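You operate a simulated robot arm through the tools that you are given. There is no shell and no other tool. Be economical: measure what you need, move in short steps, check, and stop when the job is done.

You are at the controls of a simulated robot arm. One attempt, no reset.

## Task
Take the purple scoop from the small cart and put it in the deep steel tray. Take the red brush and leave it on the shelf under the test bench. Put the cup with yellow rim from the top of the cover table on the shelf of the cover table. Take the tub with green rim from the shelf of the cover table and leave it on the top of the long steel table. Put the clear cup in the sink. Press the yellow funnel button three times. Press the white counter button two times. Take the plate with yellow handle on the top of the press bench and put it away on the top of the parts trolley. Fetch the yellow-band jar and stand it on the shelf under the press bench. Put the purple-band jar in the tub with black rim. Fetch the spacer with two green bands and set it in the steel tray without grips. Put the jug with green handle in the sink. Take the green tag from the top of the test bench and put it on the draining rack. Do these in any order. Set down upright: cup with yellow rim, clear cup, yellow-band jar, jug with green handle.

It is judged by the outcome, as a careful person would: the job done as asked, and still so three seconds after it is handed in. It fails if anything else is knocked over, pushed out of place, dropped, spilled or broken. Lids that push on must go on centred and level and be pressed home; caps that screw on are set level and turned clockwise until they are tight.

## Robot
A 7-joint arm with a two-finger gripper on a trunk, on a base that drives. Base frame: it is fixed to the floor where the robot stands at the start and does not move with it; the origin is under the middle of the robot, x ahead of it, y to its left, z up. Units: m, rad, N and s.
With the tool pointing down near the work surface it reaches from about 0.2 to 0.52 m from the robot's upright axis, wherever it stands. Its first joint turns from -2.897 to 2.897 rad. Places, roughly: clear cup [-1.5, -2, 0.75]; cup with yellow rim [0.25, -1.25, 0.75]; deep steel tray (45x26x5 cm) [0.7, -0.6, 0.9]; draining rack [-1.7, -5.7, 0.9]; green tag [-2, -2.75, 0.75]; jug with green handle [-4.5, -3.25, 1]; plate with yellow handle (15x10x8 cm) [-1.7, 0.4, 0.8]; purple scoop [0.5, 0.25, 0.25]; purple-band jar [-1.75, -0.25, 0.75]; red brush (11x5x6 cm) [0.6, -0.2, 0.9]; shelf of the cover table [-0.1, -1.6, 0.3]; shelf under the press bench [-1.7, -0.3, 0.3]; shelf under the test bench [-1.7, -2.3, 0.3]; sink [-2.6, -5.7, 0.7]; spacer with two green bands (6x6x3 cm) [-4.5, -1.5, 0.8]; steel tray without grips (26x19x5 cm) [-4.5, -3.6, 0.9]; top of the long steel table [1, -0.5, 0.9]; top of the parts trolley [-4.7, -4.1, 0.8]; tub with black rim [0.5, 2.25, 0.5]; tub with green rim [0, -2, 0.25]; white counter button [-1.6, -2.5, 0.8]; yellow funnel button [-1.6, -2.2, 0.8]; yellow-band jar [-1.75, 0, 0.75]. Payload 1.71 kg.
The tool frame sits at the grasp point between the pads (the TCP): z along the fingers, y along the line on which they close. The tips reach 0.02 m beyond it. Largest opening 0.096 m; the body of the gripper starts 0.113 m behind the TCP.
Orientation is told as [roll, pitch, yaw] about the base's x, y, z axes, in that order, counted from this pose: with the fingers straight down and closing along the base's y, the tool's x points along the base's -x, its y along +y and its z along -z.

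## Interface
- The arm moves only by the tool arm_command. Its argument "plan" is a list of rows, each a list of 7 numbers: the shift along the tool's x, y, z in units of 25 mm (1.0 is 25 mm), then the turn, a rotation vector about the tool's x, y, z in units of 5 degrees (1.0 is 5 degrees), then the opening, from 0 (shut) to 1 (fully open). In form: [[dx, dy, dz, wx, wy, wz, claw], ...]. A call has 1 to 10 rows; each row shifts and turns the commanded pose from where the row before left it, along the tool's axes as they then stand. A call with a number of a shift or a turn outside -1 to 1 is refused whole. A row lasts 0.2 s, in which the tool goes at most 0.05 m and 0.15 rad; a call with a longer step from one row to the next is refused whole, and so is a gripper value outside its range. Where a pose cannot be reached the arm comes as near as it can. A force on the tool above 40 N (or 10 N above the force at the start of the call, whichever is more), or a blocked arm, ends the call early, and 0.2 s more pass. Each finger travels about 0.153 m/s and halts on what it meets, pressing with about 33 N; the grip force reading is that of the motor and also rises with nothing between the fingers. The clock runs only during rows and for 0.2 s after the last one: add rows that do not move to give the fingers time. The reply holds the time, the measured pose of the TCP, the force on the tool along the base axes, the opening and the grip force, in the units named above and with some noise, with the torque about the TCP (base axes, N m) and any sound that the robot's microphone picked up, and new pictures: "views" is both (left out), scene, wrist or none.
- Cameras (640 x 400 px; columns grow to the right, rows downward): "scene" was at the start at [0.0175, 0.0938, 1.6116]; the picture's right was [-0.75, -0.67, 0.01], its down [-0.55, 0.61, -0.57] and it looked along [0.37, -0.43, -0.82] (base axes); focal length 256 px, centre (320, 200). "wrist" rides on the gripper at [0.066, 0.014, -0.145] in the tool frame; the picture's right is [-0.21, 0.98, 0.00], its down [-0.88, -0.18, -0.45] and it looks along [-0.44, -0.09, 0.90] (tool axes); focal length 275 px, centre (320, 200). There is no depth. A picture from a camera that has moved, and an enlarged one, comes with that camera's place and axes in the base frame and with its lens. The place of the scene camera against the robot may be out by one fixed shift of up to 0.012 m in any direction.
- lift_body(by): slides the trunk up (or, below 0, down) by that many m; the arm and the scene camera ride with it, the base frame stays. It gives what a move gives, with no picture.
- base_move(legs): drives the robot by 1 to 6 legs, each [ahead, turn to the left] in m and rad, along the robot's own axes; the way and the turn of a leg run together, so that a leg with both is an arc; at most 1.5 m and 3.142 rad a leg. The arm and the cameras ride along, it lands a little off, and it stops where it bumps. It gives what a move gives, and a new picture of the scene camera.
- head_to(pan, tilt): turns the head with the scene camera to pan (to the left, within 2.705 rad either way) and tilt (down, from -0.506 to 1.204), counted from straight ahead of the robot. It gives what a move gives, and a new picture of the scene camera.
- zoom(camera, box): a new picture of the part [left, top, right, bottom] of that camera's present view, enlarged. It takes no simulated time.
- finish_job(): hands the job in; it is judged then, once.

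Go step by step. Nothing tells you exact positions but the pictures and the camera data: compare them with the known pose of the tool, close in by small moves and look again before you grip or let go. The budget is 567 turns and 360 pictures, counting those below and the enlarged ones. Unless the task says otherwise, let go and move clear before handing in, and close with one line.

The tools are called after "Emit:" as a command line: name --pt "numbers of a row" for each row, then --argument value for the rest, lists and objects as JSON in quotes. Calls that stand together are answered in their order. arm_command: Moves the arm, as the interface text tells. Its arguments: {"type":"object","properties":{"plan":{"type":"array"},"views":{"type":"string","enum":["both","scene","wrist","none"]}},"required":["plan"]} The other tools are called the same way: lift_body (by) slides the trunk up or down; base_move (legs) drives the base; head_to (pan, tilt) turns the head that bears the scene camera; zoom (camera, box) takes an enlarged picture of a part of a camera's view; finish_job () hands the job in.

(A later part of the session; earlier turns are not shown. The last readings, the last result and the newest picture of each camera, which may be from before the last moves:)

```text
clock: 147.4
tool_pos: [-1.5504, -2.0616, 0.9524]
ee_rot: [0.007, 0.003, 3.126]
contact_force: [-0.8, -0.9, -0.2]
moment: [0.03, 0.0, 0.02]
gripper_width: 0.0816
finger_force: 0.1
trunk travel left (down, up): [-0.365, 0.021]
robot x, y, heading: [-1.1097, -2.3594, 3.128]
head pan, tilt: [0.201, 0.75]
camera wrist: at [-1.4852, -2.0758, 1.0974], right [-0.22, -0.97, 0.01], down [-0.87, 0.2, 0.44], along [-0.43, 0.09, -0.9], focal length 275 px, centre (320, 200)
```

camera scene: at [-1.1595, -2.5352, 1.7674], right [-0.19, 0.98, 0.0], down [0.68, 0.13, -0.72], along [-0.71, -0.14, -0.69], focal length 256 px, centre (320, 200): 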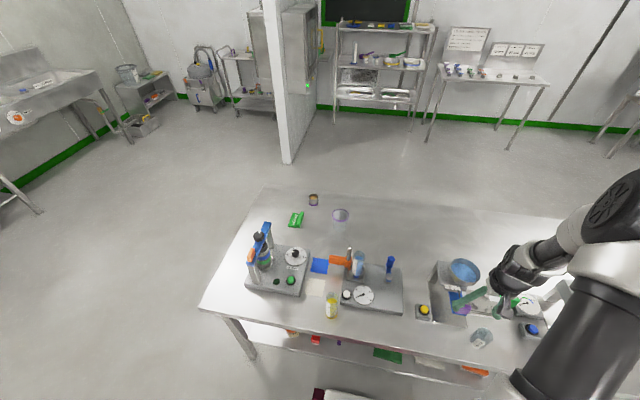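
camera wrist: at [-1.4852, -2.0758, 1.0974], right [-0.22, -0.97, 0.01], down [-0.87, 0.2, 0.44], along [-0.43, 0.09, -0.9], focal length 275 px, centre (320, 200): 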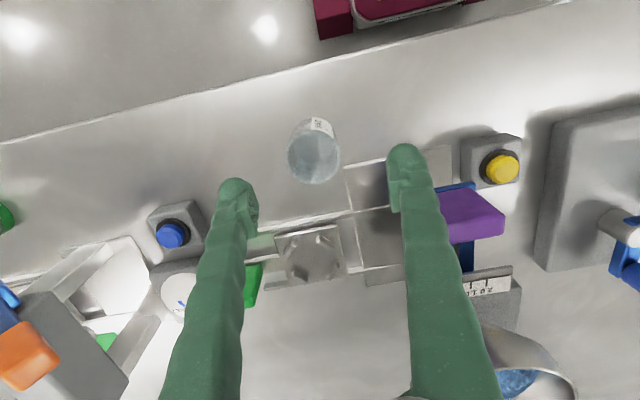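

Emit:
arm_command --pt "0 0 1 0 0 0 0.85" --pt "0 0 1 0 0 0 0.85" --pt "0 0 1 0 0 0 0.85" --pt "0 0 1 0 0 0 0.85" --pt "0 0 0.2 0 0 0 0.4" --pt "0 0 0 0 0 0 0.4" --pt "0 0 0 0 0 0 0.4" --views "wrist"

```text
clock: 149.1
tool_pos: [-1.5499, -2.0602, 0.8496]
ee_rot: [0.005, -0.006, 3.125]
contact_force: [1.6, 1.3, 35.3]
moment: [-0.05, 0.04, 0.0]
gripper_width: 0.0506
finger_force: 32.7
trunk travel left (down, up): [-0.365, 0.021]
robot x, y, heading: [-1.1091, -2.3548, 3.127]
head pan, tilt: [0.201, 0.75]
camera wrist: at [-1.4841, -2.0762, 0.9949], right [-0.22, -0.97, 0.01], down [-0.87, 0.2, 0.45], along [-0.44, 0.09, -0.89], focal length 275 px, centre (320, 200)
```

wrist: 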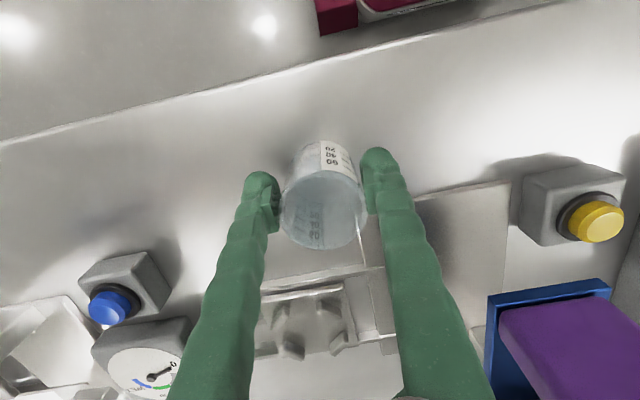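

The cup is gripped (51 mm). I'll lift it gently and check.

Emit:
arm_command --pt "0 0 -0.5 0 0 0 0.3" --pt "0 0 -0.5 0 0 0 0.3" --pt "0 0 -1 0 0 0 0.3" --pt "0 0 -1 0 0 0 0.3" --views "wrist"

```text
clock: 150.1
tool_pos: [-1.5495, -2.0598, 0.9224]
ee_rot: [0.008, 0.002, 3.124]
contact_force: [0.1, 0.1, -1.6]
moment: [-0.02, -0.03, 0.03]
gripper_width: 0.0507
finger_force: 32.6
trunk travel left (down, up): [-0.365, 0.021]
robot x, y, heading: [-1.1113, -2.3594, 3.125]
head pan, tilt: [0.201, 0.75]
camera wrist: at [-1.4841, -2.0755, 1.0679], right [-0.22, -0.97, 0.01], down [-0.87, 0.2, 0.44], along [-0.43, 0.09, -0.9], focal length 275 px, centre (320, 200)
```

wrist: 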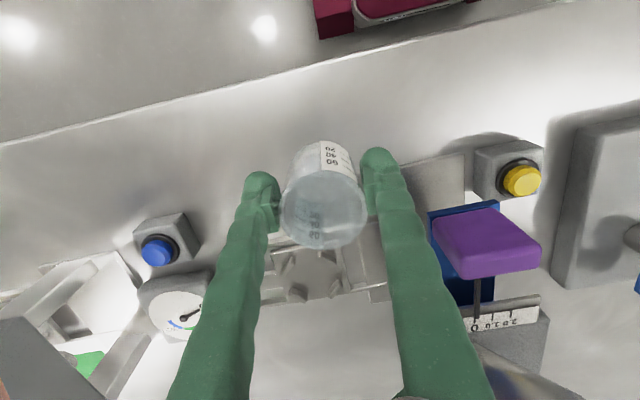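

The cup is held. I'll raise it and drive toward the sink area.

Emit:
arm_command --pt "0 0 -1 0 0 0 0.3" --pt "0 0 -1 0 0 0 0.3" --pt "0 0.5 -1 0 0 0 0.3" --pt "0 1 -1 0 0 0 0.3" --pt "0 1 0 0 0 0 0.3" --pt "0 1 0 0 0 0 0.3" --pt "0 1 0 0 0 0 0.3" --pt "0 1 0 0 0 0 0.3" --pt "0 1 0 0 0 0 0.3" --pt "0 1 0 0 0 0 0.3" --views "none"

Emit:
base_move --legs '[[-0.25, 0], [0, 1.571], [1.4, 0], [0.5, 0]]'

```text
clock: 152.2
tool_pos: [-1.5536, -2.2486, 1.0257]
ee_rot: [0.008, -0.001, 3.125]
contact_force: [-0.5, -0.5, 0.0]
moment: [0.0, 0.0, 0.01]
gripper_width: 0.0291
finger_force: 0.0
trunk travel left (down, up): [-0.365, 0.021]
robot x, y, heading: [-1.1146, -2.3581, 3.127]
head pan, tilt: [0.201, 0.75]
```

```text
clock: 168.6
tool_pos: [-1.0597, -4.7187, 1.0241]
ee_rot: [0.009, 0.004, -1.621]
contact_force: [-0.4, -1.1, -0.5]
moment: [-0.01, 0.0, -0.03]
gripper_width: 0.0286
finger_force: 0.1
trunk travel left (down, up): [-0.365, 0.021]
robot x, y, heading: [-0.936, -4.2748, -1.616]
head pan, tilt: [0.201, 0.75]
camera scene: at [-0.7628, -4.346, 1.7672], right [-0.99, -0.15, 0.0], down [-0.1, 0.69, -0.72], along [0.11, -0.71, -0.69], focal length 256 px, centre (320, 200)
```

scene: 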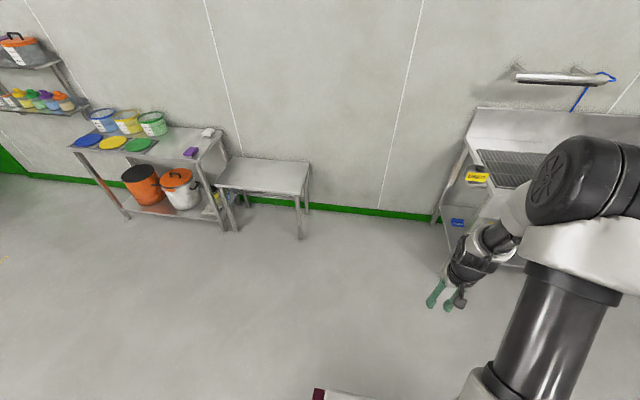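

The gripper reads empty, so the cup came out before I drove off. I'll go back and look at the bench.

Emit:
head_to --pan -2.2 --tilt 0.5

Emit:
zoom --camera "scene" --box '[160, 60, 480, 260]'

```text
clock: 170.8
tool_pos: [-1.0593, -4.7037, 1.0327]
ee_rot: [0.007, -0.016, -1.622]
contact_force: [-0.6, 0.5, 0.5]
moment: [-0.03, -0.02, -0.02]
gripper_width: 0.0289
finger_force: 0.0
trunk travel left (down, up): [-0.365, 0.021]
robot x, y, heading: [-0.9311, -4.2786, -1.619]
head pan, tilt: [-2.201, 0.499]
camera scene: at [-0.8464, -4.2063, 1.7915], right [0.63, 0.78, 0.01], down [0.37, -0.28, -0.88], along [-0.68, 0.56, -0.47], focal length 256 px, centre (320, 200)
```

scene: 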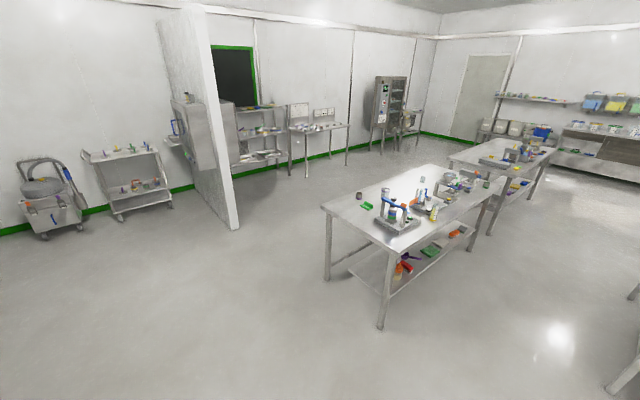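

```text
2.00 times, centred on (320, 160) of scene
camera zoom: at [-0.8464, -4.2063, 1.7915], right [0.63, 0.78, 0.01], down [0.37, -0.28, -0.88], along [-0.68, 0.56, -0.47], focal length 512 px, centre (320, 280)
```

zoom: 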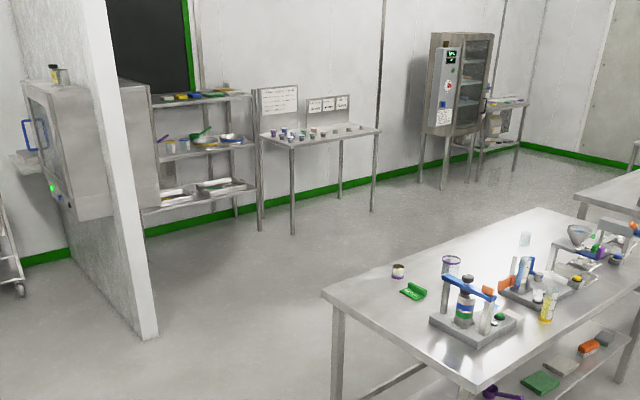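

Emit:
base_move --legs '[[-1.4, 0], [-0.5, 0], [0, -1.52]]'

Emit:
head_to --pan -0.1 --tilt 0.65

```text
clock: 185.3
tool_pos: [-1.2879, -2.2822, 1.0323]
ee_rot: [0.006, -0.016, 3.142]
contact_force: [-0.8, 0.2, -1.0]
moment: [0.02, 0.01, -0.01]
gripper_width: 0.0288
finger_force: 0.0
trunk travel left (down, up): [-0.365, 0.021]
robot x, y, heading: [-0.8596, -2.3882, -3.142]
head pan, tilt: [-2.201, 0.499]
camera scene: at [-0.772, -2.478, 1.7915], right [0.81, -0.59, 0.01], down [-0.27, -0.39, -0.88], along [0.52, 0.71, -0.47], focal length 256 px, centre (320, 200)
```

scene: 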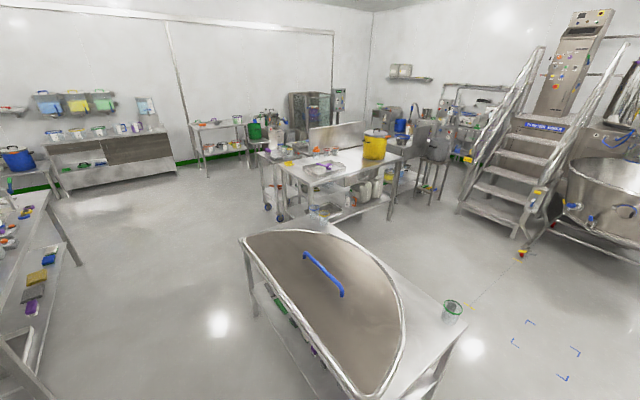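

```text
clock: 187.3
tool_pos: [-1.2724, -2.282, 1.0383]
ee_rot: [0.007, -0.029, 3.144]
contact_force: [-0.1, 0.0, -0.2]
moment: [-0.06, 0.05, -0.01]
gripper_width: 0.0286
finger_force: 0.0
trunk travel left (down, up): [-0.365, 0.021]
robot x, y, heading: [-0.8609, -2.3898, -3.145]
head pan, tilt: [-0.099, 0.649]
camera scene: at [-0.9115, -2.5432, 1.7758], right [0.1, 1.0, 0.0], down [0.61, -0.06, -0.79], along [-0.78, 0.08, -0.62], focal length 256 px, centre (320, 200)
```

scene: 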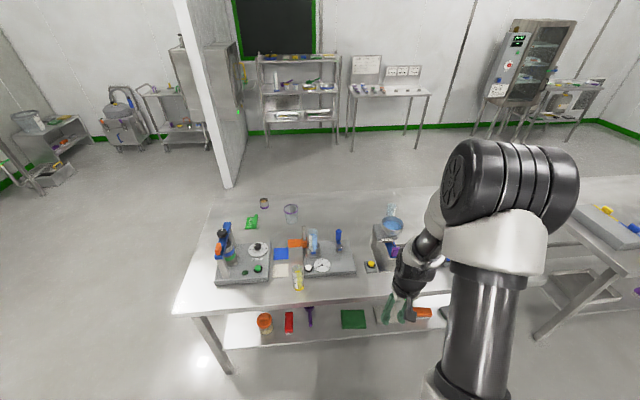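

Emit:
zoom --camera "scene" --box '[340, 190, 460, 280]'

```text
4.44 times, centred on (400, 235) of scene
camera zoom: at [-0.9115, -2.5432, 1.7758], right [0.1, 1.0, 0.0], down [0.61, -0.06, -0.79], along [-0.78, 0.08, -0.62], focal length 1139 px, centre (-36, 44)
```

zoom: 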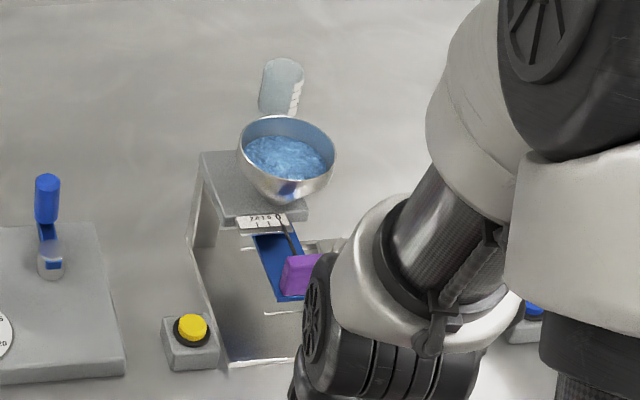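

The cup is now behind the funnel, at about (−2.0, −2.1). I'll drive round to the back of the bench, from where I can reach it and the green tag too.

Emit:
base_move --legs '[[0, 1.571], [1.4, 0], [0, -1.571], [1.45, 0], [0.45, 0]]'

Emit:
base_move --legs '[[0, -1.571], [1.4, 0], [0, -1.571]]'

```text
clock: 213.7
tool_pos: [-3.1624, -3.6455, 1.0382]
ee_rot: [0.006, -0.03, 3.116]
contact_force: [0.6, -0.9, -0.7]
moment: [0.0, -0.01, 0.0]
gripper_width: 0.0285
finger_force: 0.1
trunk travel left (down, up): [-0.365, 0.021]
robot x, y, heading: [-2.7504, -3.7683, 3.124]
head pan, tilt: [-0.099, 0.649]
camera scene: at [-2.8087, -3.9166, 1.7757], right [0.12, 0.99, 0.0], down [0.61, -0.07, -0.79], along [-0.78, 0.1, -0.62], focal length 256 px, centre (320, 200)
```

scene: 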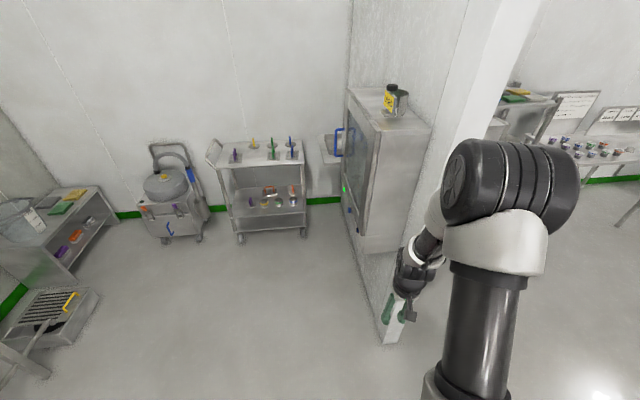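

```text
clock: 230.3
tool_pos: [-2.3245, -2.4872, 1.0447]
ee_rot: [0.008, -0.045, -0.034]
contact_force: [0.6, -0.1, 0.7]
moment: [0.01, -0.02, -0.01]
gripper_width: 0.0288
finger_force: 0.0
trunk travel left (down, up): [-0.365, 0.021]
robot x, y, heading: [-2.7221, -2.3604, -0.029]
head pan, tilt: [-0.099, 0.649]
camera scene: at [-2.6565, -2.2224, 1.7758], right [-0.13, -0.99, 0.0], down [-0.61, 0.08, -0.79], along [0.78, -0.1, -0.62], focal length 256 px, centre (320, 200)
```

scene: 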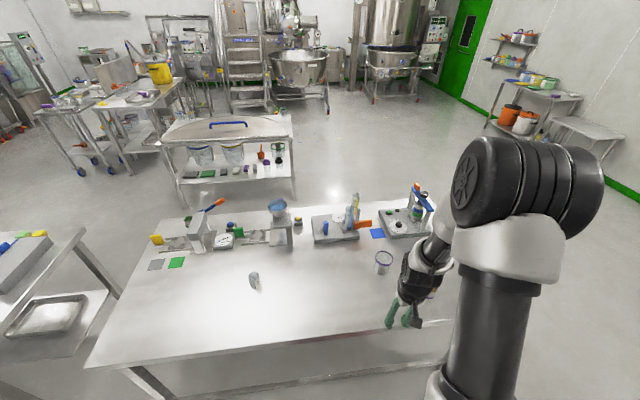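

Emit:
zoom --camera "scene" --box '[220, 250, 300, 300]'

```text
8.00 times, centred on (260, 275) of scene
camera zoom: at [-2.6565, -2.2224, 1.7758], right [-0.13, -0.99, 0.0], down [-0.61, 0.08, -0.79], along [0.78, -0.1, -0.62], focal length 2050 px, centre (800, -400)
```

zoom: 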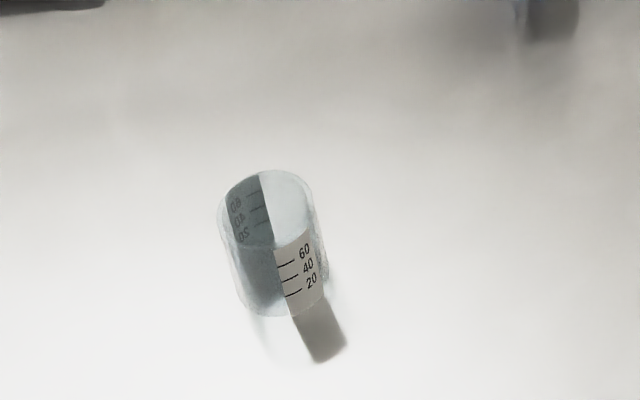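

The cup is standing upright at about (−1.98, −2.03). I'll reposition opposite it and pick it with a pitched grip.

Emit:
base_move --legs '[[0, 1.3], [0.335, 0], [0, -1.27]]'

```text
clock: 240.2
tool_pos: [-2.2375, -2.1466, 1.049]
ee_rot: [0.004, -0.06, 0.013]
contact_force: [-0.2, 0.0, -0.1]
moment: [0.0, 0.05, -0.02]
gripper_width: 0.0289
finger_force: 0.1
trunk travel left (down, up): [-0.365, 0.021]
robot x, y, heading: [-2.6233, -2.0323, 0.016]
head pan, tilt: [-0.099, 0.649]
camera scene: at [-2.5646, -1.8929, 1.7758], right [-0.08, -1.0, 0.0], down [-0.62, 0.05, -0.79], along [0.78, -0.07, -0.62], focal length 256 px, centre (320, 200)
```

scene: 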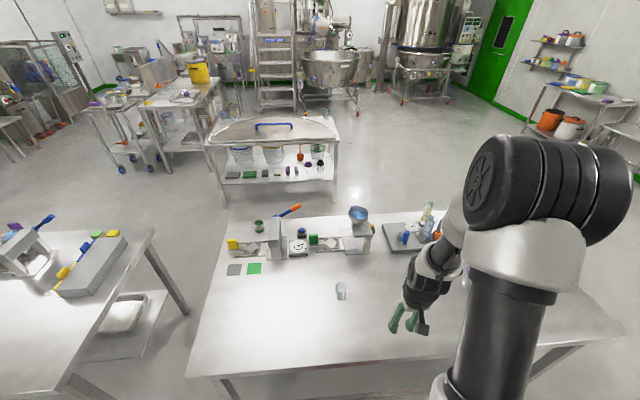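

Emit:
arm_command --pt "-0.5 0.44 0.38 0 -0.63 0 0.85" --pt "-0.5 0.44 0.38 0 -0.63 0 0.85" --pt "-0.5 0.44 0.38 0 -0.63 0 0.85" --pt "-0.5 0.44 0.38 0 -0.63 0 0.85" --pt "-0.5 0.44 0.38 0 -0.63 0 0.85" --pt "-0.5 0.44 0.38 0 -0.63 0 0.85" --pt "-0.5 0.44 0.38 0 -0.63 0 0.85" --pt "-0.5 0.44 0.38 0 -0.63 0 0.85" --pt "-0.5 0.44 0.38 0 -0.63 0 0.85" --pt "-0.5 0.44 0.38 0 -0.63 0 0.85" --views "wrist"

```text
clock: 242.4
tool_pos: [-2.1064, -2.0348, 1.0076]
ee_rot: [0.008, -0.626, 0.008]
contact_force: [-0.7, 0.7, -0.4]
moment: [0.06, 0.03, -0.02]
gripper_width: 0.0817
finger_force: 0.0
trunk travel left (down, up): [-0.365, 0.021]
robot x, y, heading: [-2.6252, -2.0339, 0.015]
head pan, tilt: [-0.099, 0.649]
camera wrist: at [-2.2449, -2.024, 1.0863], right [0.15, 0.98, 0.13], down [0.45, -0.18, 0.87], along [0.88, -0.08, -0.47], focal length 275 px, centre (320, 200)
```

wrist: 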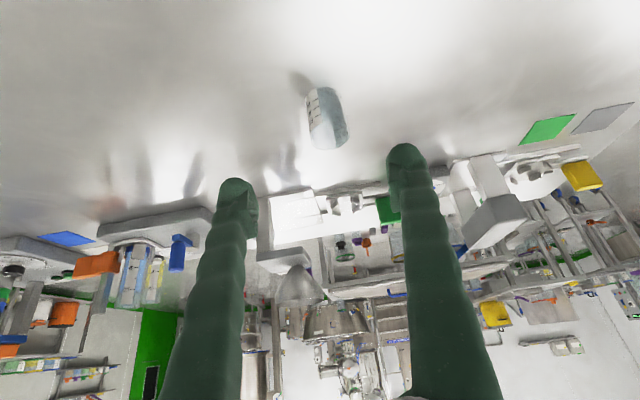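

Emit:
arm_command --pt "0 0.06 1 0 0 0 0.85" --pt "0 0.06 1 0 0 0 0.85" --pt "0 0.06 1 0 0 0 0.85" --pt "0 0.06 1 0 0 0 0.85" --pt "0 0.06 1 0 0 0 0.85" --pt "0 0.06 1 0 0 0 0.85" --views "wrist"

```text
clock: 243.8
tool_pos: [-2.0194, -2.0262, 0.8857]
ee_rot: [0.006, -0.624, 0.009]
contact_force: [-0.3, -1.2, 0.2]
moment: [-0.01, -0.01, 0.0]
gripper_width: 0.0815
finger_force: 0.1
trunk travel left (down, up): [-0.365, 0.021]
robot x, y, heading: [-2.6195, -2.0336, 0.015]
head pan, tilt: [-0.099, 0.649]
camera wrist: at [-2.1572, -2.0143, 0.9643], right [0.15, 0.98, 0.13], down [0.45, -0.18, 0.87], along [0.88, -0.08, -0.47], focal length 275 px, centre (320, 200)
```

wrist: 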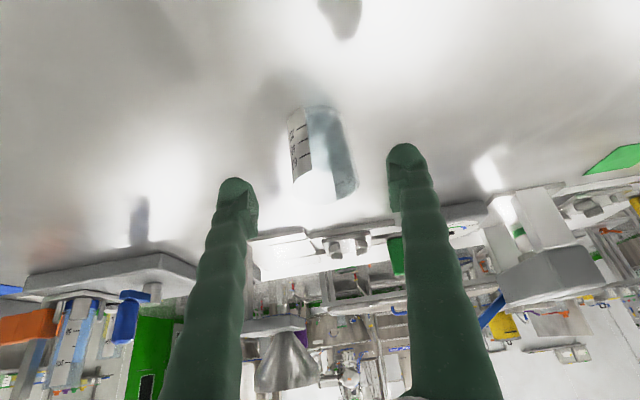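

Emit:
arm_command --pt "0.07 0 0.9 0 0 0 0.85" --pt "0.07 0 0.9 0 0 0 0.85" --pt "0.07 0 0.9 0 0 0 0.85" --pt "0 0 0 0 0 0 0.5" --pt "0 0 0 0 0 0 0.3" --pt "0 0 0 0 0 0 0.3" --views "wrist"

```text
clock: 245.2
tool_pos: [-1.9847, -2.0241, 0.8277]
ee_rot: [0.006, -0.626, 0.009]
contact_force: [0.0, -0.2, 0.8]
moment: [-0.07, -0.03, -0.02]
gripper_width: 0.0467
finger_force: 32.9
trunk travel left (down, up): [-0.365, 0.021]
robot x, y, heading: [-2.6172, -2.0313, 0.012]
head pan, tilt: [-0.099, 0.649]
camera wrist: at [-2.1224, -2.0133, 0.9065], right [0.15, 0.98, 0.13], down [0.45, -0.18, 0.87], along [0.88, -0.08, -0.47], focal length 275 px, centre (320, 200)
```

wrist: 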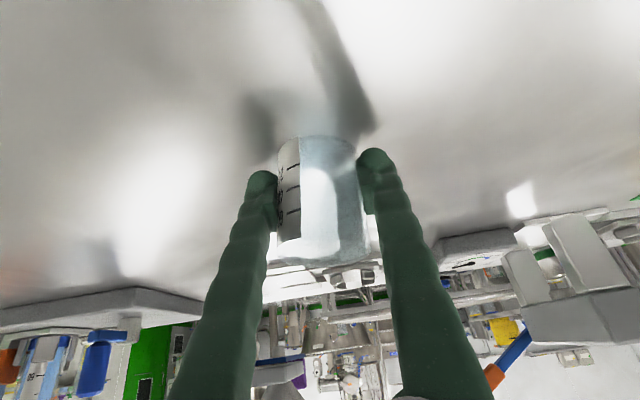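

Emit:
arm_command --pt "-0.58 0 -0.81 0 0 0 0" --pt "-0.58 0 -0.81 0 0 0 0" --pt "-0.58 0 -0.81 0 0 0 0" --pt "-0.58 0 -0.81 0 0 0 0" --pt "-0.58 0 -0.81 0 0 0 0" --pt "-0.58 0 -0.81 0 0 0 0" --pt "-0.58 0 -0.81 0 0 0 0" --pt "0 0 0 0 0 0 0" --views "wrist"

```text
clock: 247.0
tool_pos: [-1.9849, -2.026, 1.0027]
ee_rot: [0.006, -0.624, 0.009]
contact_force: [0.4, 0.1, -1.0]
moment: [-0.03, 0.03, 0.0]
gripper_width: 0.0467
finger_force: 33.2
trunk travel left (down, up): [-0.365, 0.021]
robot x, y, heading: [-2.6226, -2.0312, 0.014]
head pan, tilt: [-0.099, 0.649]
camera wrist: at [-2.1227, -2.0142, 1.0809], right [0.15, 0.98, 0.13], down [0.45, -0.18, 0.87], along [0.88, -0.08, -0.47], focal length 275 px, centre (320, 200)
```

wrist: 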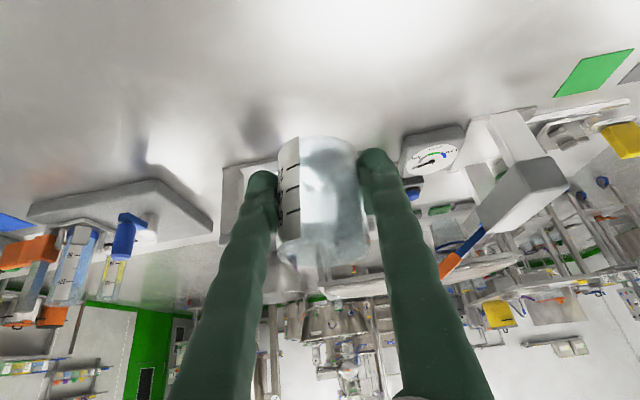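

The cup is steady in the gripper. I'll drive to the sink.

Emit:
base_move --legs '[[-0.15, 0], [0, -1.585], [1.3, 0], [1.0, 0]]'

Emit:
head_to --pan 0.0 --tilt 0.6

```text
clock: 264.8
tool_pos: [-2.7548, -4.9761, 1.0018]
ee_rot: [0.007, -0.626, -1.575]
contact_force: [-0.6, -0.5, -1.1]
moment: [0.01, 0.03, 0.03]
gripper_width: 0.0458
finger_force: 32.7
trunk travel left (down, up): [-0.365, 0.021]
robot x, y, heading: [-2.7574, -4.3418, -1.564]
head pan, tilt: [-0.099, 0.649]
camera scene: at [-2.606, -4.4032, 1.7757], right [-1.0, 0.1, 0.0], down [0.06, 0.62, -0.79], along [-0.08, -0.78, -0.62], focal length 256 px, centre (320, 200)
```

scene: 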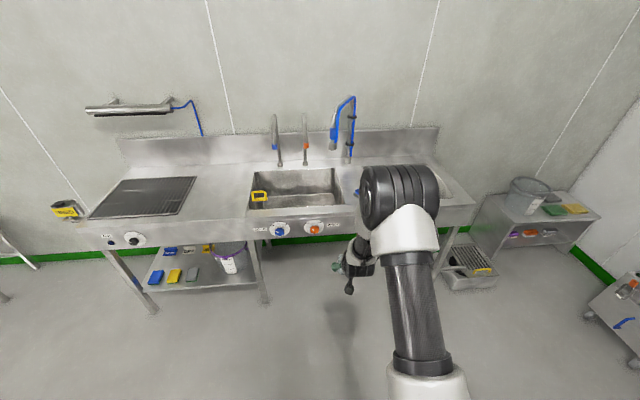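

```text
clock: 265.4
tool_pos: [-2.756, -4.9599, 1.0126]
ee_rot: [0.008, -0.642, -1.574]
contact_force: [0.7, 0.2, -1.2]
moment: [-0.02, 0.02, 0.0]
gripper_width: 0.0459
finger_force: 32.8
trunk travel left (down, up): [-0.365, 0.021]
robot x, y, heading: [-2.7529, -4.3395, -1.57]
head pan, tilt: [0.0, 0.6]
camera scene: at [-2.5975, -4.403, 1.7801], right [-1.0, 0.0, 0.0], down [0.0, 0.58, -0.82], along [0.0, -0.82, -0.58], focal length 256 px, centre (320, 200)
```

scene: 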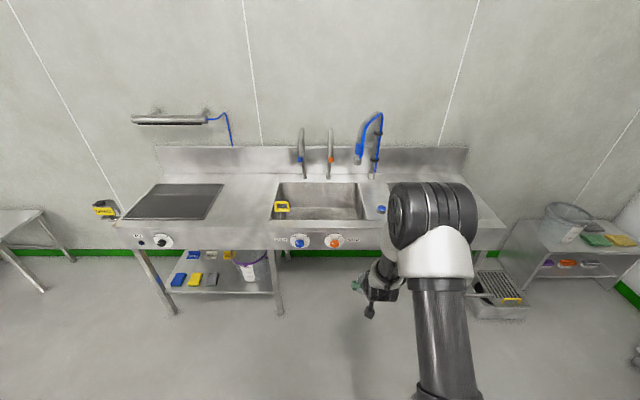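

The basin spans x≈−2.85 to −2.33, y≈−5.85 to −5.46. A pitched tool would foul its front lip, so I'll first regrasp vertically on the flat drainboard to the right. I'll move over to see it.

Emit:
base_move --legs '[[0, -1.571], [0.3, 0], [0, 1.571]]'

Emit:
head_to --pan 0.15 --tilt 0.6

```text
clock: 276.7
tool_pos: [-3.0711, -4.9615, 1.0114]
ee_rot: [0.007, -0.642, -1.598]
contact_force: [-1.6, 0.4, 0.0]
moment: [0.0, -0.01, -0.01]
gripper_width: 0.0449
finger_force: 33.6
trunk travel left (down, up): [-0.365, 0.021]
robot x, y, heading: [-3.0643, -4.3412, -1.594]
head pan, tilt: [0.0, 0.6]
camera scene: at [-2.9079, -4.408, 1.78], right [-1.0, 0.02, 0.0], down [0.01, 0.58, -0.82], along [-0.02, -0.82, -0.58], focal length 256 px, centre (320, 200)
```

scene: 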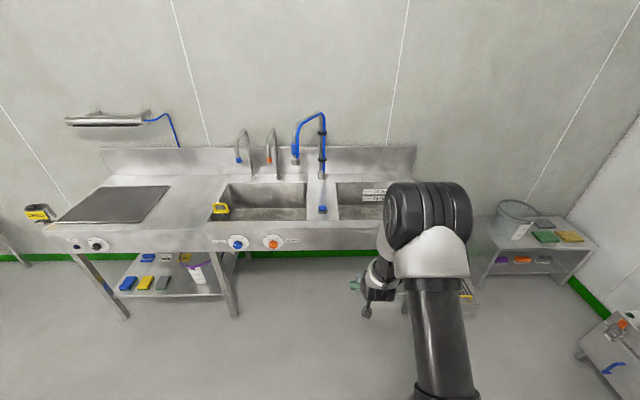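

```text
clock: 277.4
tool_pos: [-3.0705, -4.9445, 1.0224]
ee_rot: [0.008, -0.656, -1.599]
contact_force: [0.0, 0.1, -0.3]
moment: [0.01, 0.0, 0.01]
gripper_width: 0.045
finger_force: 32.9
trunk travel left (down, up): [-0.365, 0.021]
robot x, y, heading: [-3.0646, -4.3403, -1.592]
head pan, tilt: [0.15, 0.6]
camera scene: at [-2.8948, -4.4062, 1.7801], right [-0.99, -0.13, 0.0], down [-0.07, 0.57, -0.82], along [0.11, -0.81, -0.58], focal length 256 px, centre (320, 200)
```

scene: 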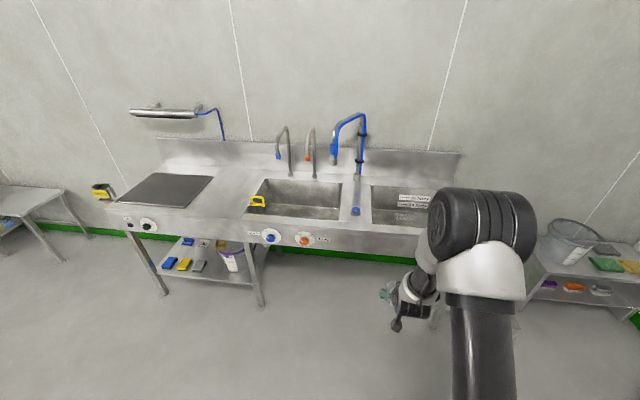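

Emit:
zoom --camera "scene" --box '[180, 120, 460, 260]'

```text
2.29 times, centred on (320, 190) of scene
camera zoom: at [-2.8948, -4.4062, 1.7801], right [-0.99, -0.13, 0.0], down [-0.07, 0.57, -0.82], along [0.11, -0.81, -0.58], focal length 586 px, centre (320, 223)
```

zoom: 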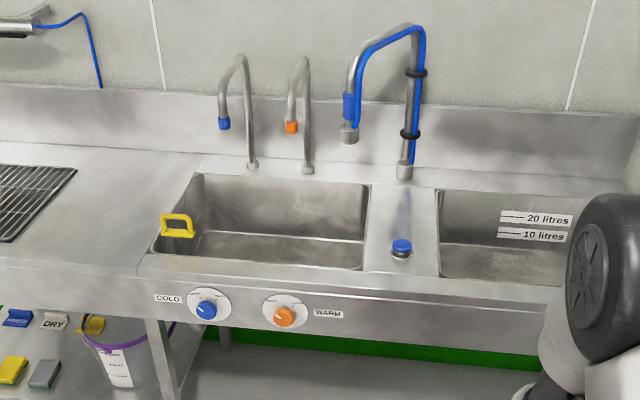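

I'll set the cup on the flat area between the rack and the basin (x≈−2.2, y≈−5.5).

Emit:
base_move --legs '[[0, 1.592], [0.86, 0], [0, -1.571], [0.48, 0]]'

Emit:
head_to --pan 0.0 --tilt 0.8

```text
clock: 294.0
tool_pos: [-2.1809, -5.4226, 1.021]
ee_rot: [0.007, -0.657, -1.564]
contact_force: [-0.9, -0.9, -0.9]
moment: [0.02, 0.01, 0.03]
gripper_width: 0.0444
finger_force: 32.9
trunk travel left (down, up): [-0.365, 0.021]
robot x, y, heading: [-2.1996, -4.814, -1.56]
head pan, tilt: [0.15, 0.6]
camera scene: at [-2.0266, -4.8797, 1.7799], right [-0.99, -0.16, 0.0], down [-0.09, 0.57, -0.81], along [0.13, -0.8, -0.58], focal length 256 px, centre (320, 200)
```

scene: 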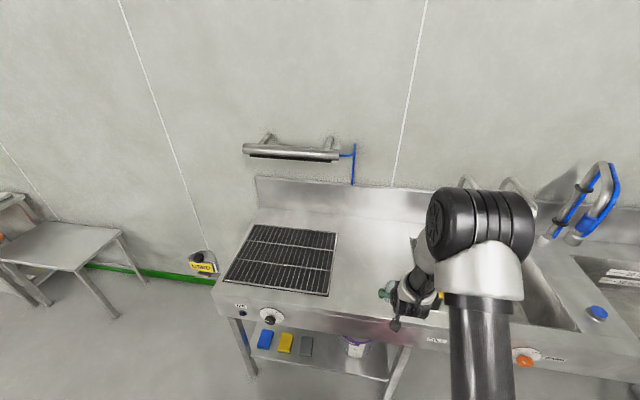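

```text
clock: 294.8
tool_pos: [-2.1811, -5.4046, 1.0309]
ee_rot: [0.006, -0.673, -1.563]
contact_force: [-0.5, 0.8, -1.6]
moment: [-0.01, 0.02, -0.01]
gripper_width: 0.0443
finger_force: 33.2
trunk travel left (down, up): [-0.365, 0.021]
robot x, y, heading: [-2.1978, -4.8187, -1.559]
head pan, tilt: [0.0, 0.799]
camera scene: at [-2.0404, -4.8705, 1.7634], right [-1.0, -0.01, 0.0], down [-0.01, 0.73, -0.69], along [0.01, -0.69, -0.73], focal length 256 px, centre (320, 200)
```

scene: 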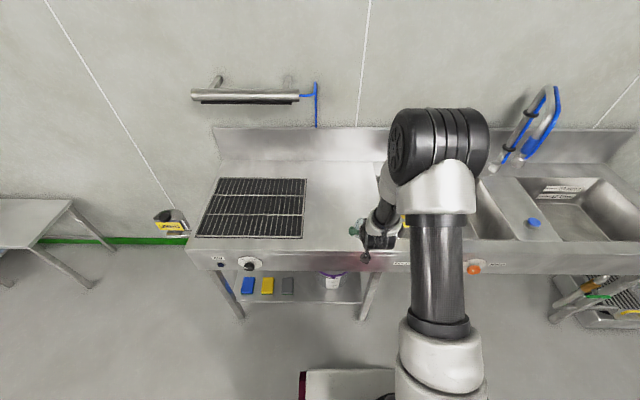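

The cup is creeping in the grip, so I'll set it down soon. I'm moving it over the flat area.

Emit:
arm_command --pt "-0.48 0 1 0 0.1 0 0" --pt "-0.48 0 1 0 0.1 0 0" --pt "-0.48 0 1 0 0.1 0 0" --pt "-0.48 0 1 0 0.1 0 0" --pt "-0.48 0 1 0 0.1 0 0" --views "wrist"

```text
clock: 295.9
tool_pos: [-2.1798, -5.5318, 0.9666]
ee_rot: [0.006, -0.627, -1.563]
contact_force: [0.0, -0.6, -0.9]
moment: [0.03, 0.0, 0.0]
gripper_width: 0.0441
finger_force: 33.3
trunk travel left (down, up): [-0.365, 0.021]
robot x, y, heading: [-2.1992, -4.8169, -1.555]
head pan, tilt: [0.0, 0.799]
camera wrist: at [-2.1674, -5.3934, 1.0456], right [0.98, -0.16, 0.13], down [-0.18, -0.45, 0.87], along [-0.08, -0.88, -0.47], focal length 275 px, centre (320, 200)
```

wrist: 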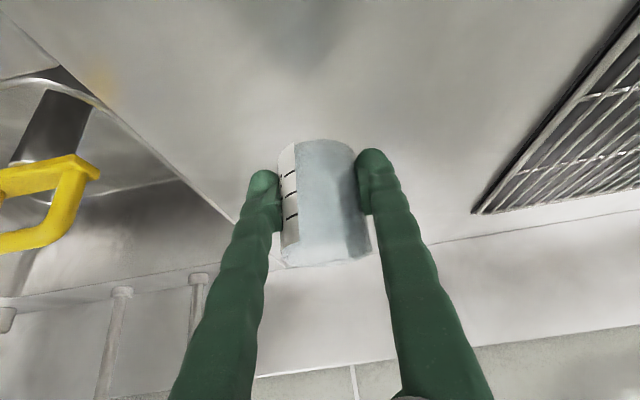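

Emit:
arm_command --pt "0.14 0 0.2 0 0 0 0" --pt "0.14 0 0.2 0 0 0 0" --pt "0.14 0 0.2 0 0 0 0" --pt "0 0 0 0 0 0 0" --views "wrist"

```text
clock: 296.9
tool_pos: [-2.1797, -5.5297, 0.9512]
ee_rot: [0.008, -0.629, -1.563]
contact_force: [0.1, -0.4, -0.1]
moment: [0.02, 0.03, -0.01]
gripper_width: 0.0444
finger_force: 33.2
trunk travel left (down, up): [-0.365, 0.021]
robot x, y, heading: [-2.1988, -4.8181, -1.554]
head pan, tilt: [0.0, 0.799]
camera wrist: at [-2.1677, -5.3921, 1.0283], right [0.98, -0.16, 0.13], down [-0.18, -0.45, 0.87], along [-0.08, -0.88, -0.47], focal length 275 px, centre (320, 200)
```

wrist: 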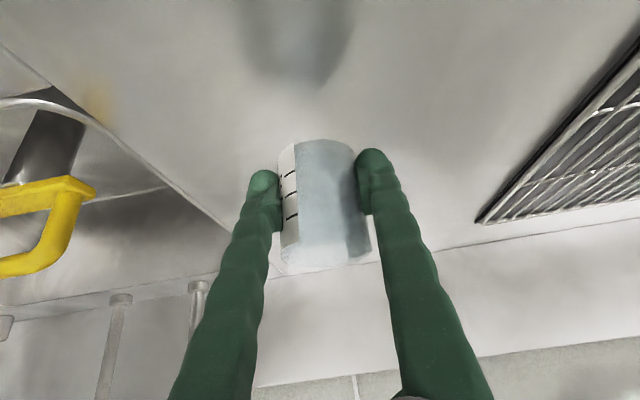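

Emit:
arm_command --pt "0.14 0 0.2 0 0 0 0" --pt "0.14 0 0.2 0 0 0 0" --pt "0.14 0 0.2 0 0 0 0" --pt "0.07 0 0.1 0 0 0 0" --pt "0 0 0 0 0 0 0" --views "wrist"

```text
clock: 298.1
tool_pos: [-2.1795, -5.5311, 0.9276]
ee_rot: [0.007, -0.629, -1.563]
contact_force: [0.7, 0.5, -1.4]
moment: [0.05, -0.03, -0.01]
gripper_width: 0.044
finger_force: 33.5
trunk travel left (down, up): [-0.365, 0.021]
robot x, y, heading: [-2.1978, -4.8154, -1.558]
head pan, tilt: [0.0, 0.799]
camera wrist: at [-2.1676, -5.3927, 1.007], right [0.98, -0.16, 0.13], down [-0.18, -0.45, 0.87], along [-0.08, -0.88, -0.47], focal length 275 px, centre (320, 200)
```

wrist: 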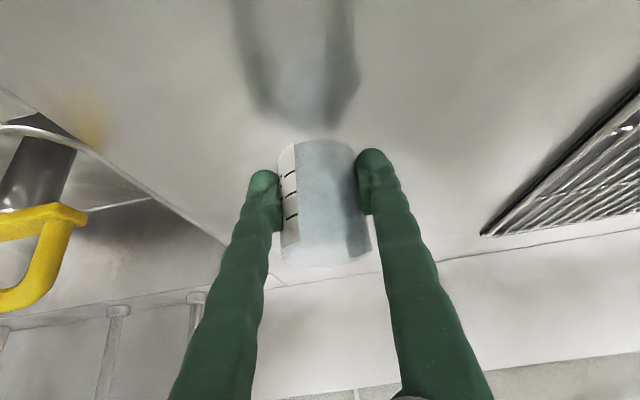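

Emit:
arm_command --pt "0.07 0 0.1 0 0 0 0" --pt "0.07 0 0.1 0 0 0 0" --pt "0 0 0 0 0 0 0" --views "none"

Emit:
arm_command --pt "0.07 0 0.1 0 0 0 0" --pt "0 0 0 0 0 0 0" --views "wrist"

```text
clock: 298.9
tool_pos: [-2.1804, -5.5316, 0.9227]
ee_rot: [0.007, -0.629, -1.563]
contact_force: [-0.2, 0.6, -0.5]
moment: [0.02, 0.02, 0.03]
gripper_width: 0.0442
finger_force: 33.2
trunk travel left (down, up): [-0.365, 0.021]
robot x, y, heading: [-2.2015, -4.8177, -1.56]
head pan, tilt: [0.0, 0.799]
```

```text
clock: 299.6
tool_pos: [-2.1792, -5.5302, 0.92]
ee_rot: [0.006, -0.627, -1.563]
contact_force: [0.3, 0.5, -1.3]
moment: [0.01, -0.03, 0.01]
gripper_width: 0.044
finger_force: 33.1
trunk travel left (down, up): [-0.365, 0.021]
robot x, y, heading: [-2.1951, -4.8168, -1.556]
head pan, tilt: [0.0, 0.799]
camera wrist: at [-2.1676, -5.3928, 0.9978], right [0.98, -0.16, 0.13], down [-0.18, -0.45, 0.87], along [-0.08, -0.88, -0.47], focal length 275 px, centre (320, 200)
```

wrist: 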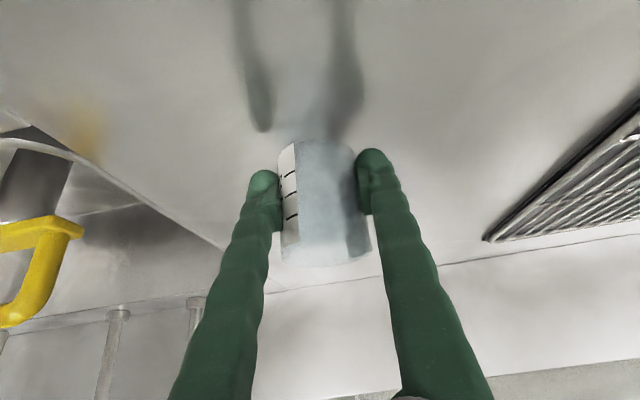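

Emit:
arm_command --pt "0.07 0 0.1 0 0 0 0" --pt "0.04 0 0.06 0 0 0 0" --pt "0 0 0 0 0 0 0" --views "none"

Emit:
arm_command --pt "0.04 0 0.06 0 0 0 0" --pt "0 0 0 0 0 0 0" --views "wrist"

```text
clock: 300.4
tool_pos: [-2.1807, -5.5312, 0.9132]
ee_rot: [0.007, -0.629, -1.563]
contact_force: [-0.2, -1.0, -0.7]
moment: [0.02, 0.01, -0.01]
gripper_width: 0.0441
finger_force: 33.4
trunk travel left (down, up): [-0.365, 0.021]
robot x, y, heading: [-2.1992, -4.8163, -1.556]
head pan, tilt: [0.0, 0.799]
```

```text
clock: 300.9
tool_pos: [-2.1796, -5.5313, 0.9109]
ee_rot: [0.008, -0.629, -1.564]
contact_force: [-0.2, 0.8, -1.0]
moment: [-0.01, 0.0, 0.02]
gripper_width: 0.0441
finger_force: 33.3
trunk travel left (down, up): [-0.365, 0.021]
robot x, y, heading: [-2.1977, -4.8167, -1.559]
head pan, tilt: [0.0, 0.799]
camera wrist: at [-2.1677, -5.3931, 0.9909], right [0.98, -0.16, 0.13], down [-0.18, -0.45, 0.87], along [-0.08, -0.88, -0.47], focal length 275 px, centre (320, 200)
```

wrist: 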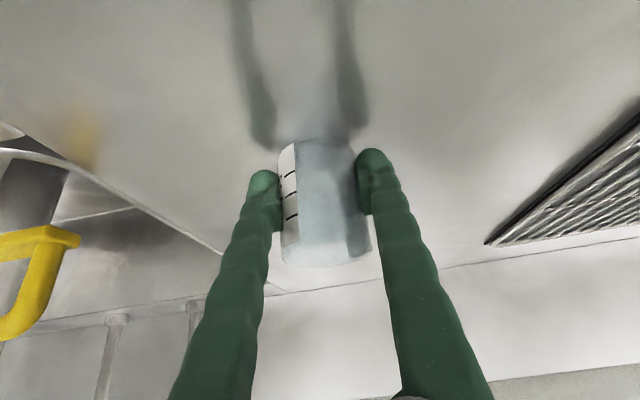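

Emit:
arm_command --pt "0.04 0 0.06 0 0 0 0" --pt "0 0 0 0 0 0 0" --views "none"

Emit:
arm_command --pt "0.04 0 0.06 0 0 0 0" --pt "0 0 0 0 0 0 0" --views "wrist"

```text
clock: 301.6
tool_pos: [-2.1786, -5.5315, 0.911]
ee_rot: [0.006, -0.629, -1.563]
contact_force: [0.8, -0.4, -0.7]
moment: [0.03, -0.01, 0.03]
gripper_width: 0.0439
finger_force: 33.0
trunk travel left (down, up): [-0.365, 0.021]
robot x, y, heading: [-2.1977, -4.8163, -1.562]
head pan, tilt: [0.0, 0.799]
```

```text
clock: 302.1
tool_pos: [-2.1796, -5.532, 0.9086]
ee_rot: [0.009, -0.628, -1.566]
contact_force: [-0.6, -0.3, -1.4]
moment: [-0.01, -0.01, 0.01]
gripper_width: 0.044
finger_force: 33.2
trunk travel left (down, up): [-0.365, 0.021]
robot x, y, heading: [-2.196, -4.8165, -1.555]
head pan, tilt: [0.0, 0.799]
camera wrist: at [-2.1672, -5.3934, 0.9872], right [0.98, -0.16, 0.13], down [-0.18, -0.45, 0.87], along [-0.08, -0.88, -0.47], focal length 275 px, centre (320, 200)
```

wrist: 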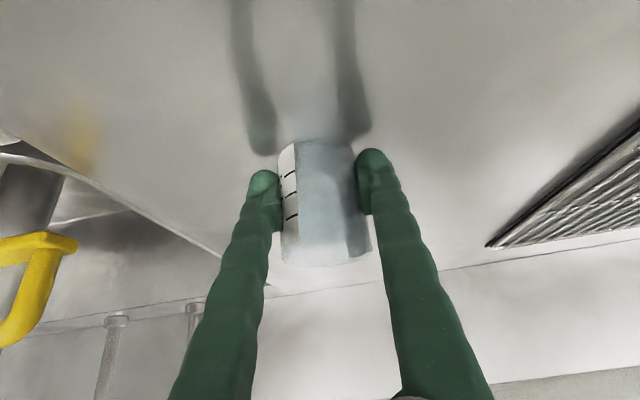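

Emit:
arm_command --pt "0.06 0 0.08 0 0 0 0" --pt "0.06 0 0.08 0 0 0 0" --pt "0 0 0 0 0 0 0" --views "none"

Emit:
arm_command --pt "0.06 0 0.08 0 0 0 0" --pt "0 0 0 0 0 0 0" --views "wrist"

```text
clock: 302.9
tool_pos: [-2.179, -5.5311, 0.9062]
ee_rot: [0.007, -0.634, -1.561]
contact_force: [1.0, 2.8, 23.9]
moment: [-0.25, 0.47, -0.1]
gripper_width: 0.0444
finger_force: 33.0
trunk travel left (down, up): [-0.365, 0.021]
robot x, y, heading: [-2.1982, -4.8185, -1.558]
head pan, tilt: [0.0, 0.799]
```

```text
clock: 303.6
tool_pos: [-2.1788, -5.5296, 0.9042]
ee_rot: [0.007, -0.633, -1.562]
contact_force: [3.7, 2.6, 32.7]
moment: [-0.24, 0.57, -0.07]
gripper_width: 0.0444
finger_force: 32.9
trunk travel left (down, up): [-0.365, 0.021]
robot x, y, heading: [-2.1985, -4.8169, -1.559]
head pan, tilt: [0.0, 0.799]
camera wrist: at [-2.1665, -5.3921, 0.9823], right [0.98, -0.15, 0.13], down [-0.18, -0.45, 0.88], along [-0.08, -0.88, -0.46], focal length 275 px, centre (320, 200)
```

wrist: 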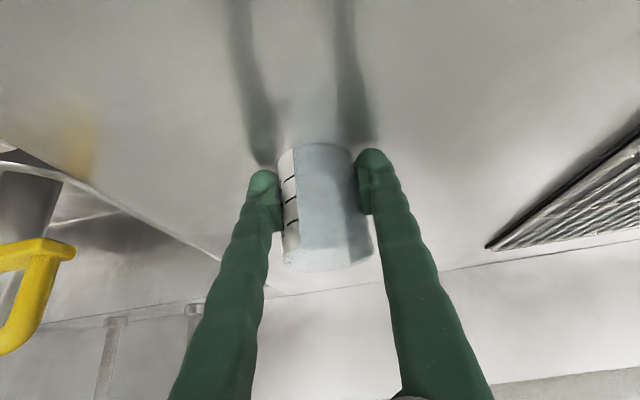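

Contact: the cup is on the board (≈0.87). I'll release and back off.

Emit:
arm_command --pt "-0.06 0 -0.08 0 0 0 0" --pt "0 0 0 0 0 0 0.6" --pt "0 0 0 0 0 0 0.85" --pt "0 0 0 0 0 0 0.85" --pt "-0.1 0 -1 0 0 0 0.85" --pt "-0.1 0 -1 0 0 0 0.85" --pt "-0.1 0 -1 0 0 0 0.85" --pt "0 0 -1 0 0 0 0.85" --pt "0 0 -1 0 0 0 0.85" --pt "0 0 -1 0 0 0 0.85" --views "wrist"

```text
clock: 305.8
tool_pos: [-2.1809, -5.4474, 1.0305]
ee_rot: [0.007, -0.627, -1.563]
contact_force: [1.4, 0.0, 0.5]
moment: [-0.01, -0.05, -0.02]
gripper_width: 0.0814
finger_force: 0.1
trunk travel left (down, up): [-0.365, 0.021]
robot x, y, heading: [-2.1959, -4.816, -1.557]
head pan, tilt: [0.0, 0.799]
camera wrist: at [-2.1693, -5.3096, 1.1087], right [0.98, -0.16, 0.13], down [-0.18, -0.45, 0.87], along [-0.08, -0.88, -0.47], focal length 275 px, centre (320, 200)
```

wrist: 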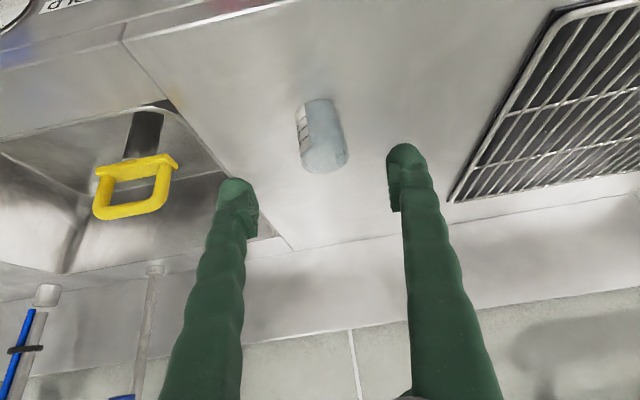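

The cup is standing. I'll switch to a vertical tool, move closer, and regrasp.

Emit:
arm_command --pt "0.5 0 -0.3 0 0.9 0 0.85" --pt "0.5 0 -0.3 0 0.9 0 0.85" --pt "0.5 0 -0.2 0 0.9 0 0.85" --pt "0.5 0 -0.2 0 0.9 0 0.85" --pt "0.5 0 0 0 0.9 0 0.85" --pt "0.5 0 0 0 0.9 0 0.85" --pt "0.5 0 0 0 0.9 0 0.85" --pt "0.5 0 0 0 0.9 0 0.85" --views "none"

Emit:
base_move --legs '[[0.21, 0]]'

Emit:
arm_command --pt "0 0 0 0 0 0 0.85" --views "wrist"

```text
clock: 307.6
tool_pos: [-2.1812, -5.3453, 1.0168]
ee_rot: [0.004, 0.002, -1.558]
contact_force: [0.2, -0.2, -0.1]
moment: [-0.01, -0.01, 0.02]
gripper_width: 0.0817
finger_force: 0.1
trunk travel left (down, up): [-0.365, 0.021]
robot x, y, heading: [-2.1947, -4.8146, -1.561]
head pan, tilt: [0.0, 0.799]
```

```text
clock: 309.3
tool_pos: [-2.1776, -5.554, 1.0173]
ee_rot: [0.005, 0.001, -1.556]
contact_force: [0.1, 0.0, -0.1]
moment: [-0.02, -0.02, -0.02]
gripper_width: 0.0819
finger_force: 0.1
trunk travel left (down, up): [-0.365, 0.021]
robot x, y, heading: [-2.1975, -5.0253, -1.556]
head pan, tilt: [0.0, 0.799]
camera scene: at [-2.0374, -5.0804, 1.7634], right [-1.0, -0.01, 0.0], down [-0.01, 0.73, -0.69], along [0.01, -0.69, -0.73], focal length 256 px, centre (320, 200)
```

scene: 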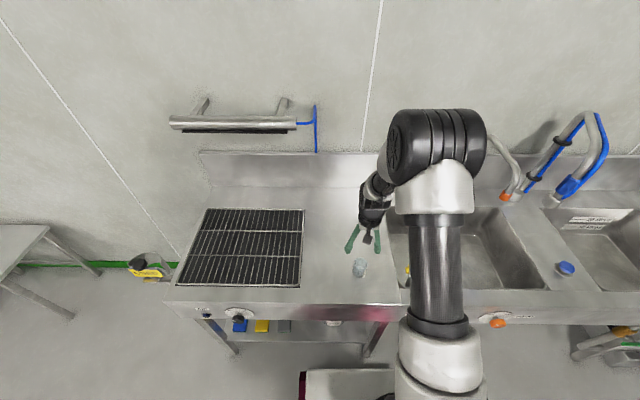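

```text
clock: 309.7
tool_pos: [-2.1787, -5.5392, 1.0245]
ee_rot: [0.004, -0.015, -1.558]
contact_force: [-0.2, 0.0, 0.0]
moment: [0.04, -0.03, 0.02]
gripper_width: 0.0818
finger_force: 0.0
trunk travel left (down, up): [-0.365, 0.021]
robot x, y, heading: [-2.1965, -5.0288, -1.559]
head pan, tilt: [0.0, 0.799]
camera wrist: at [-2.1662, -5.4713, 1.1693], right [0.98, -0.19, 0.01], down [-0.18, -0.87, 0.46], along [-0.08, -0.45, -0.89], focal length 275 px, centre (320, 200)
```

wrist: 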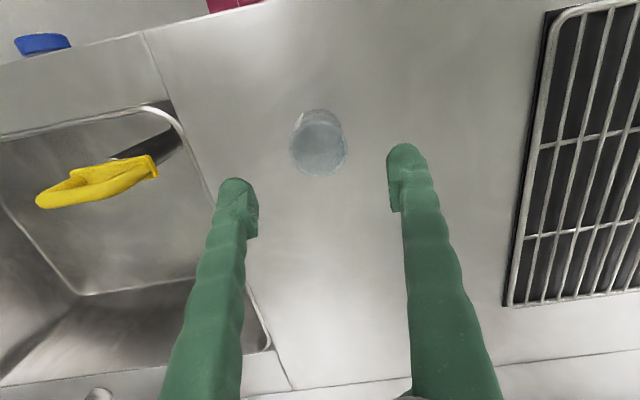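

Emit:
arm_command --pt "0 0 1 0 0.15 0 0.85" --pt "0 0 1 0 0 0 0.85" --pt "0 0 1 0 0 0 0.85" --pt "0 0 1 0 0 0 0.85" --pt "0 0 0.8 0 0 0 0.85" --pt "0 0 0 0 0 0 0.4" --pt "0 0 0 0 0 0 0.4" --pt "0 0 0 0 0 0 0.4" --views "wrist"

```text
clock: 311.5
tool_pos: [-2.1781, -5.5417, 0.9049]
ee_rot: [0.006, -0.004, -1.558]
contact_force: [-0.4, 0.5, 0.1]
moment: [0.01, -0.04, -0.02]
gripper_width: 0.0447
finger_force: 33.1
trunk travel left (down, up): [-0.365, 0.021]
robot x, y, heading: [-2.1949, -5.0274, -1.557]
head pan, tilt: [0.0, 0.799]
camera wrist: at [-2.1655, -5.475, 1.0501], right [0.98, -0.19, 0.01], down [-0.18, -0.88, 0.45], along [-0.08, -0.44, -0.9], focal length 275 px, centre (320, 200)
```

wrist: 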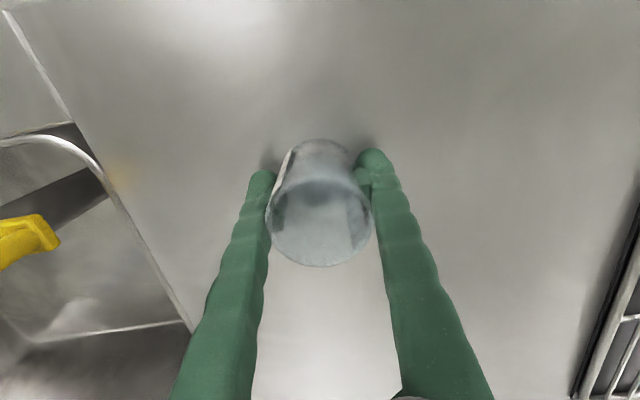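

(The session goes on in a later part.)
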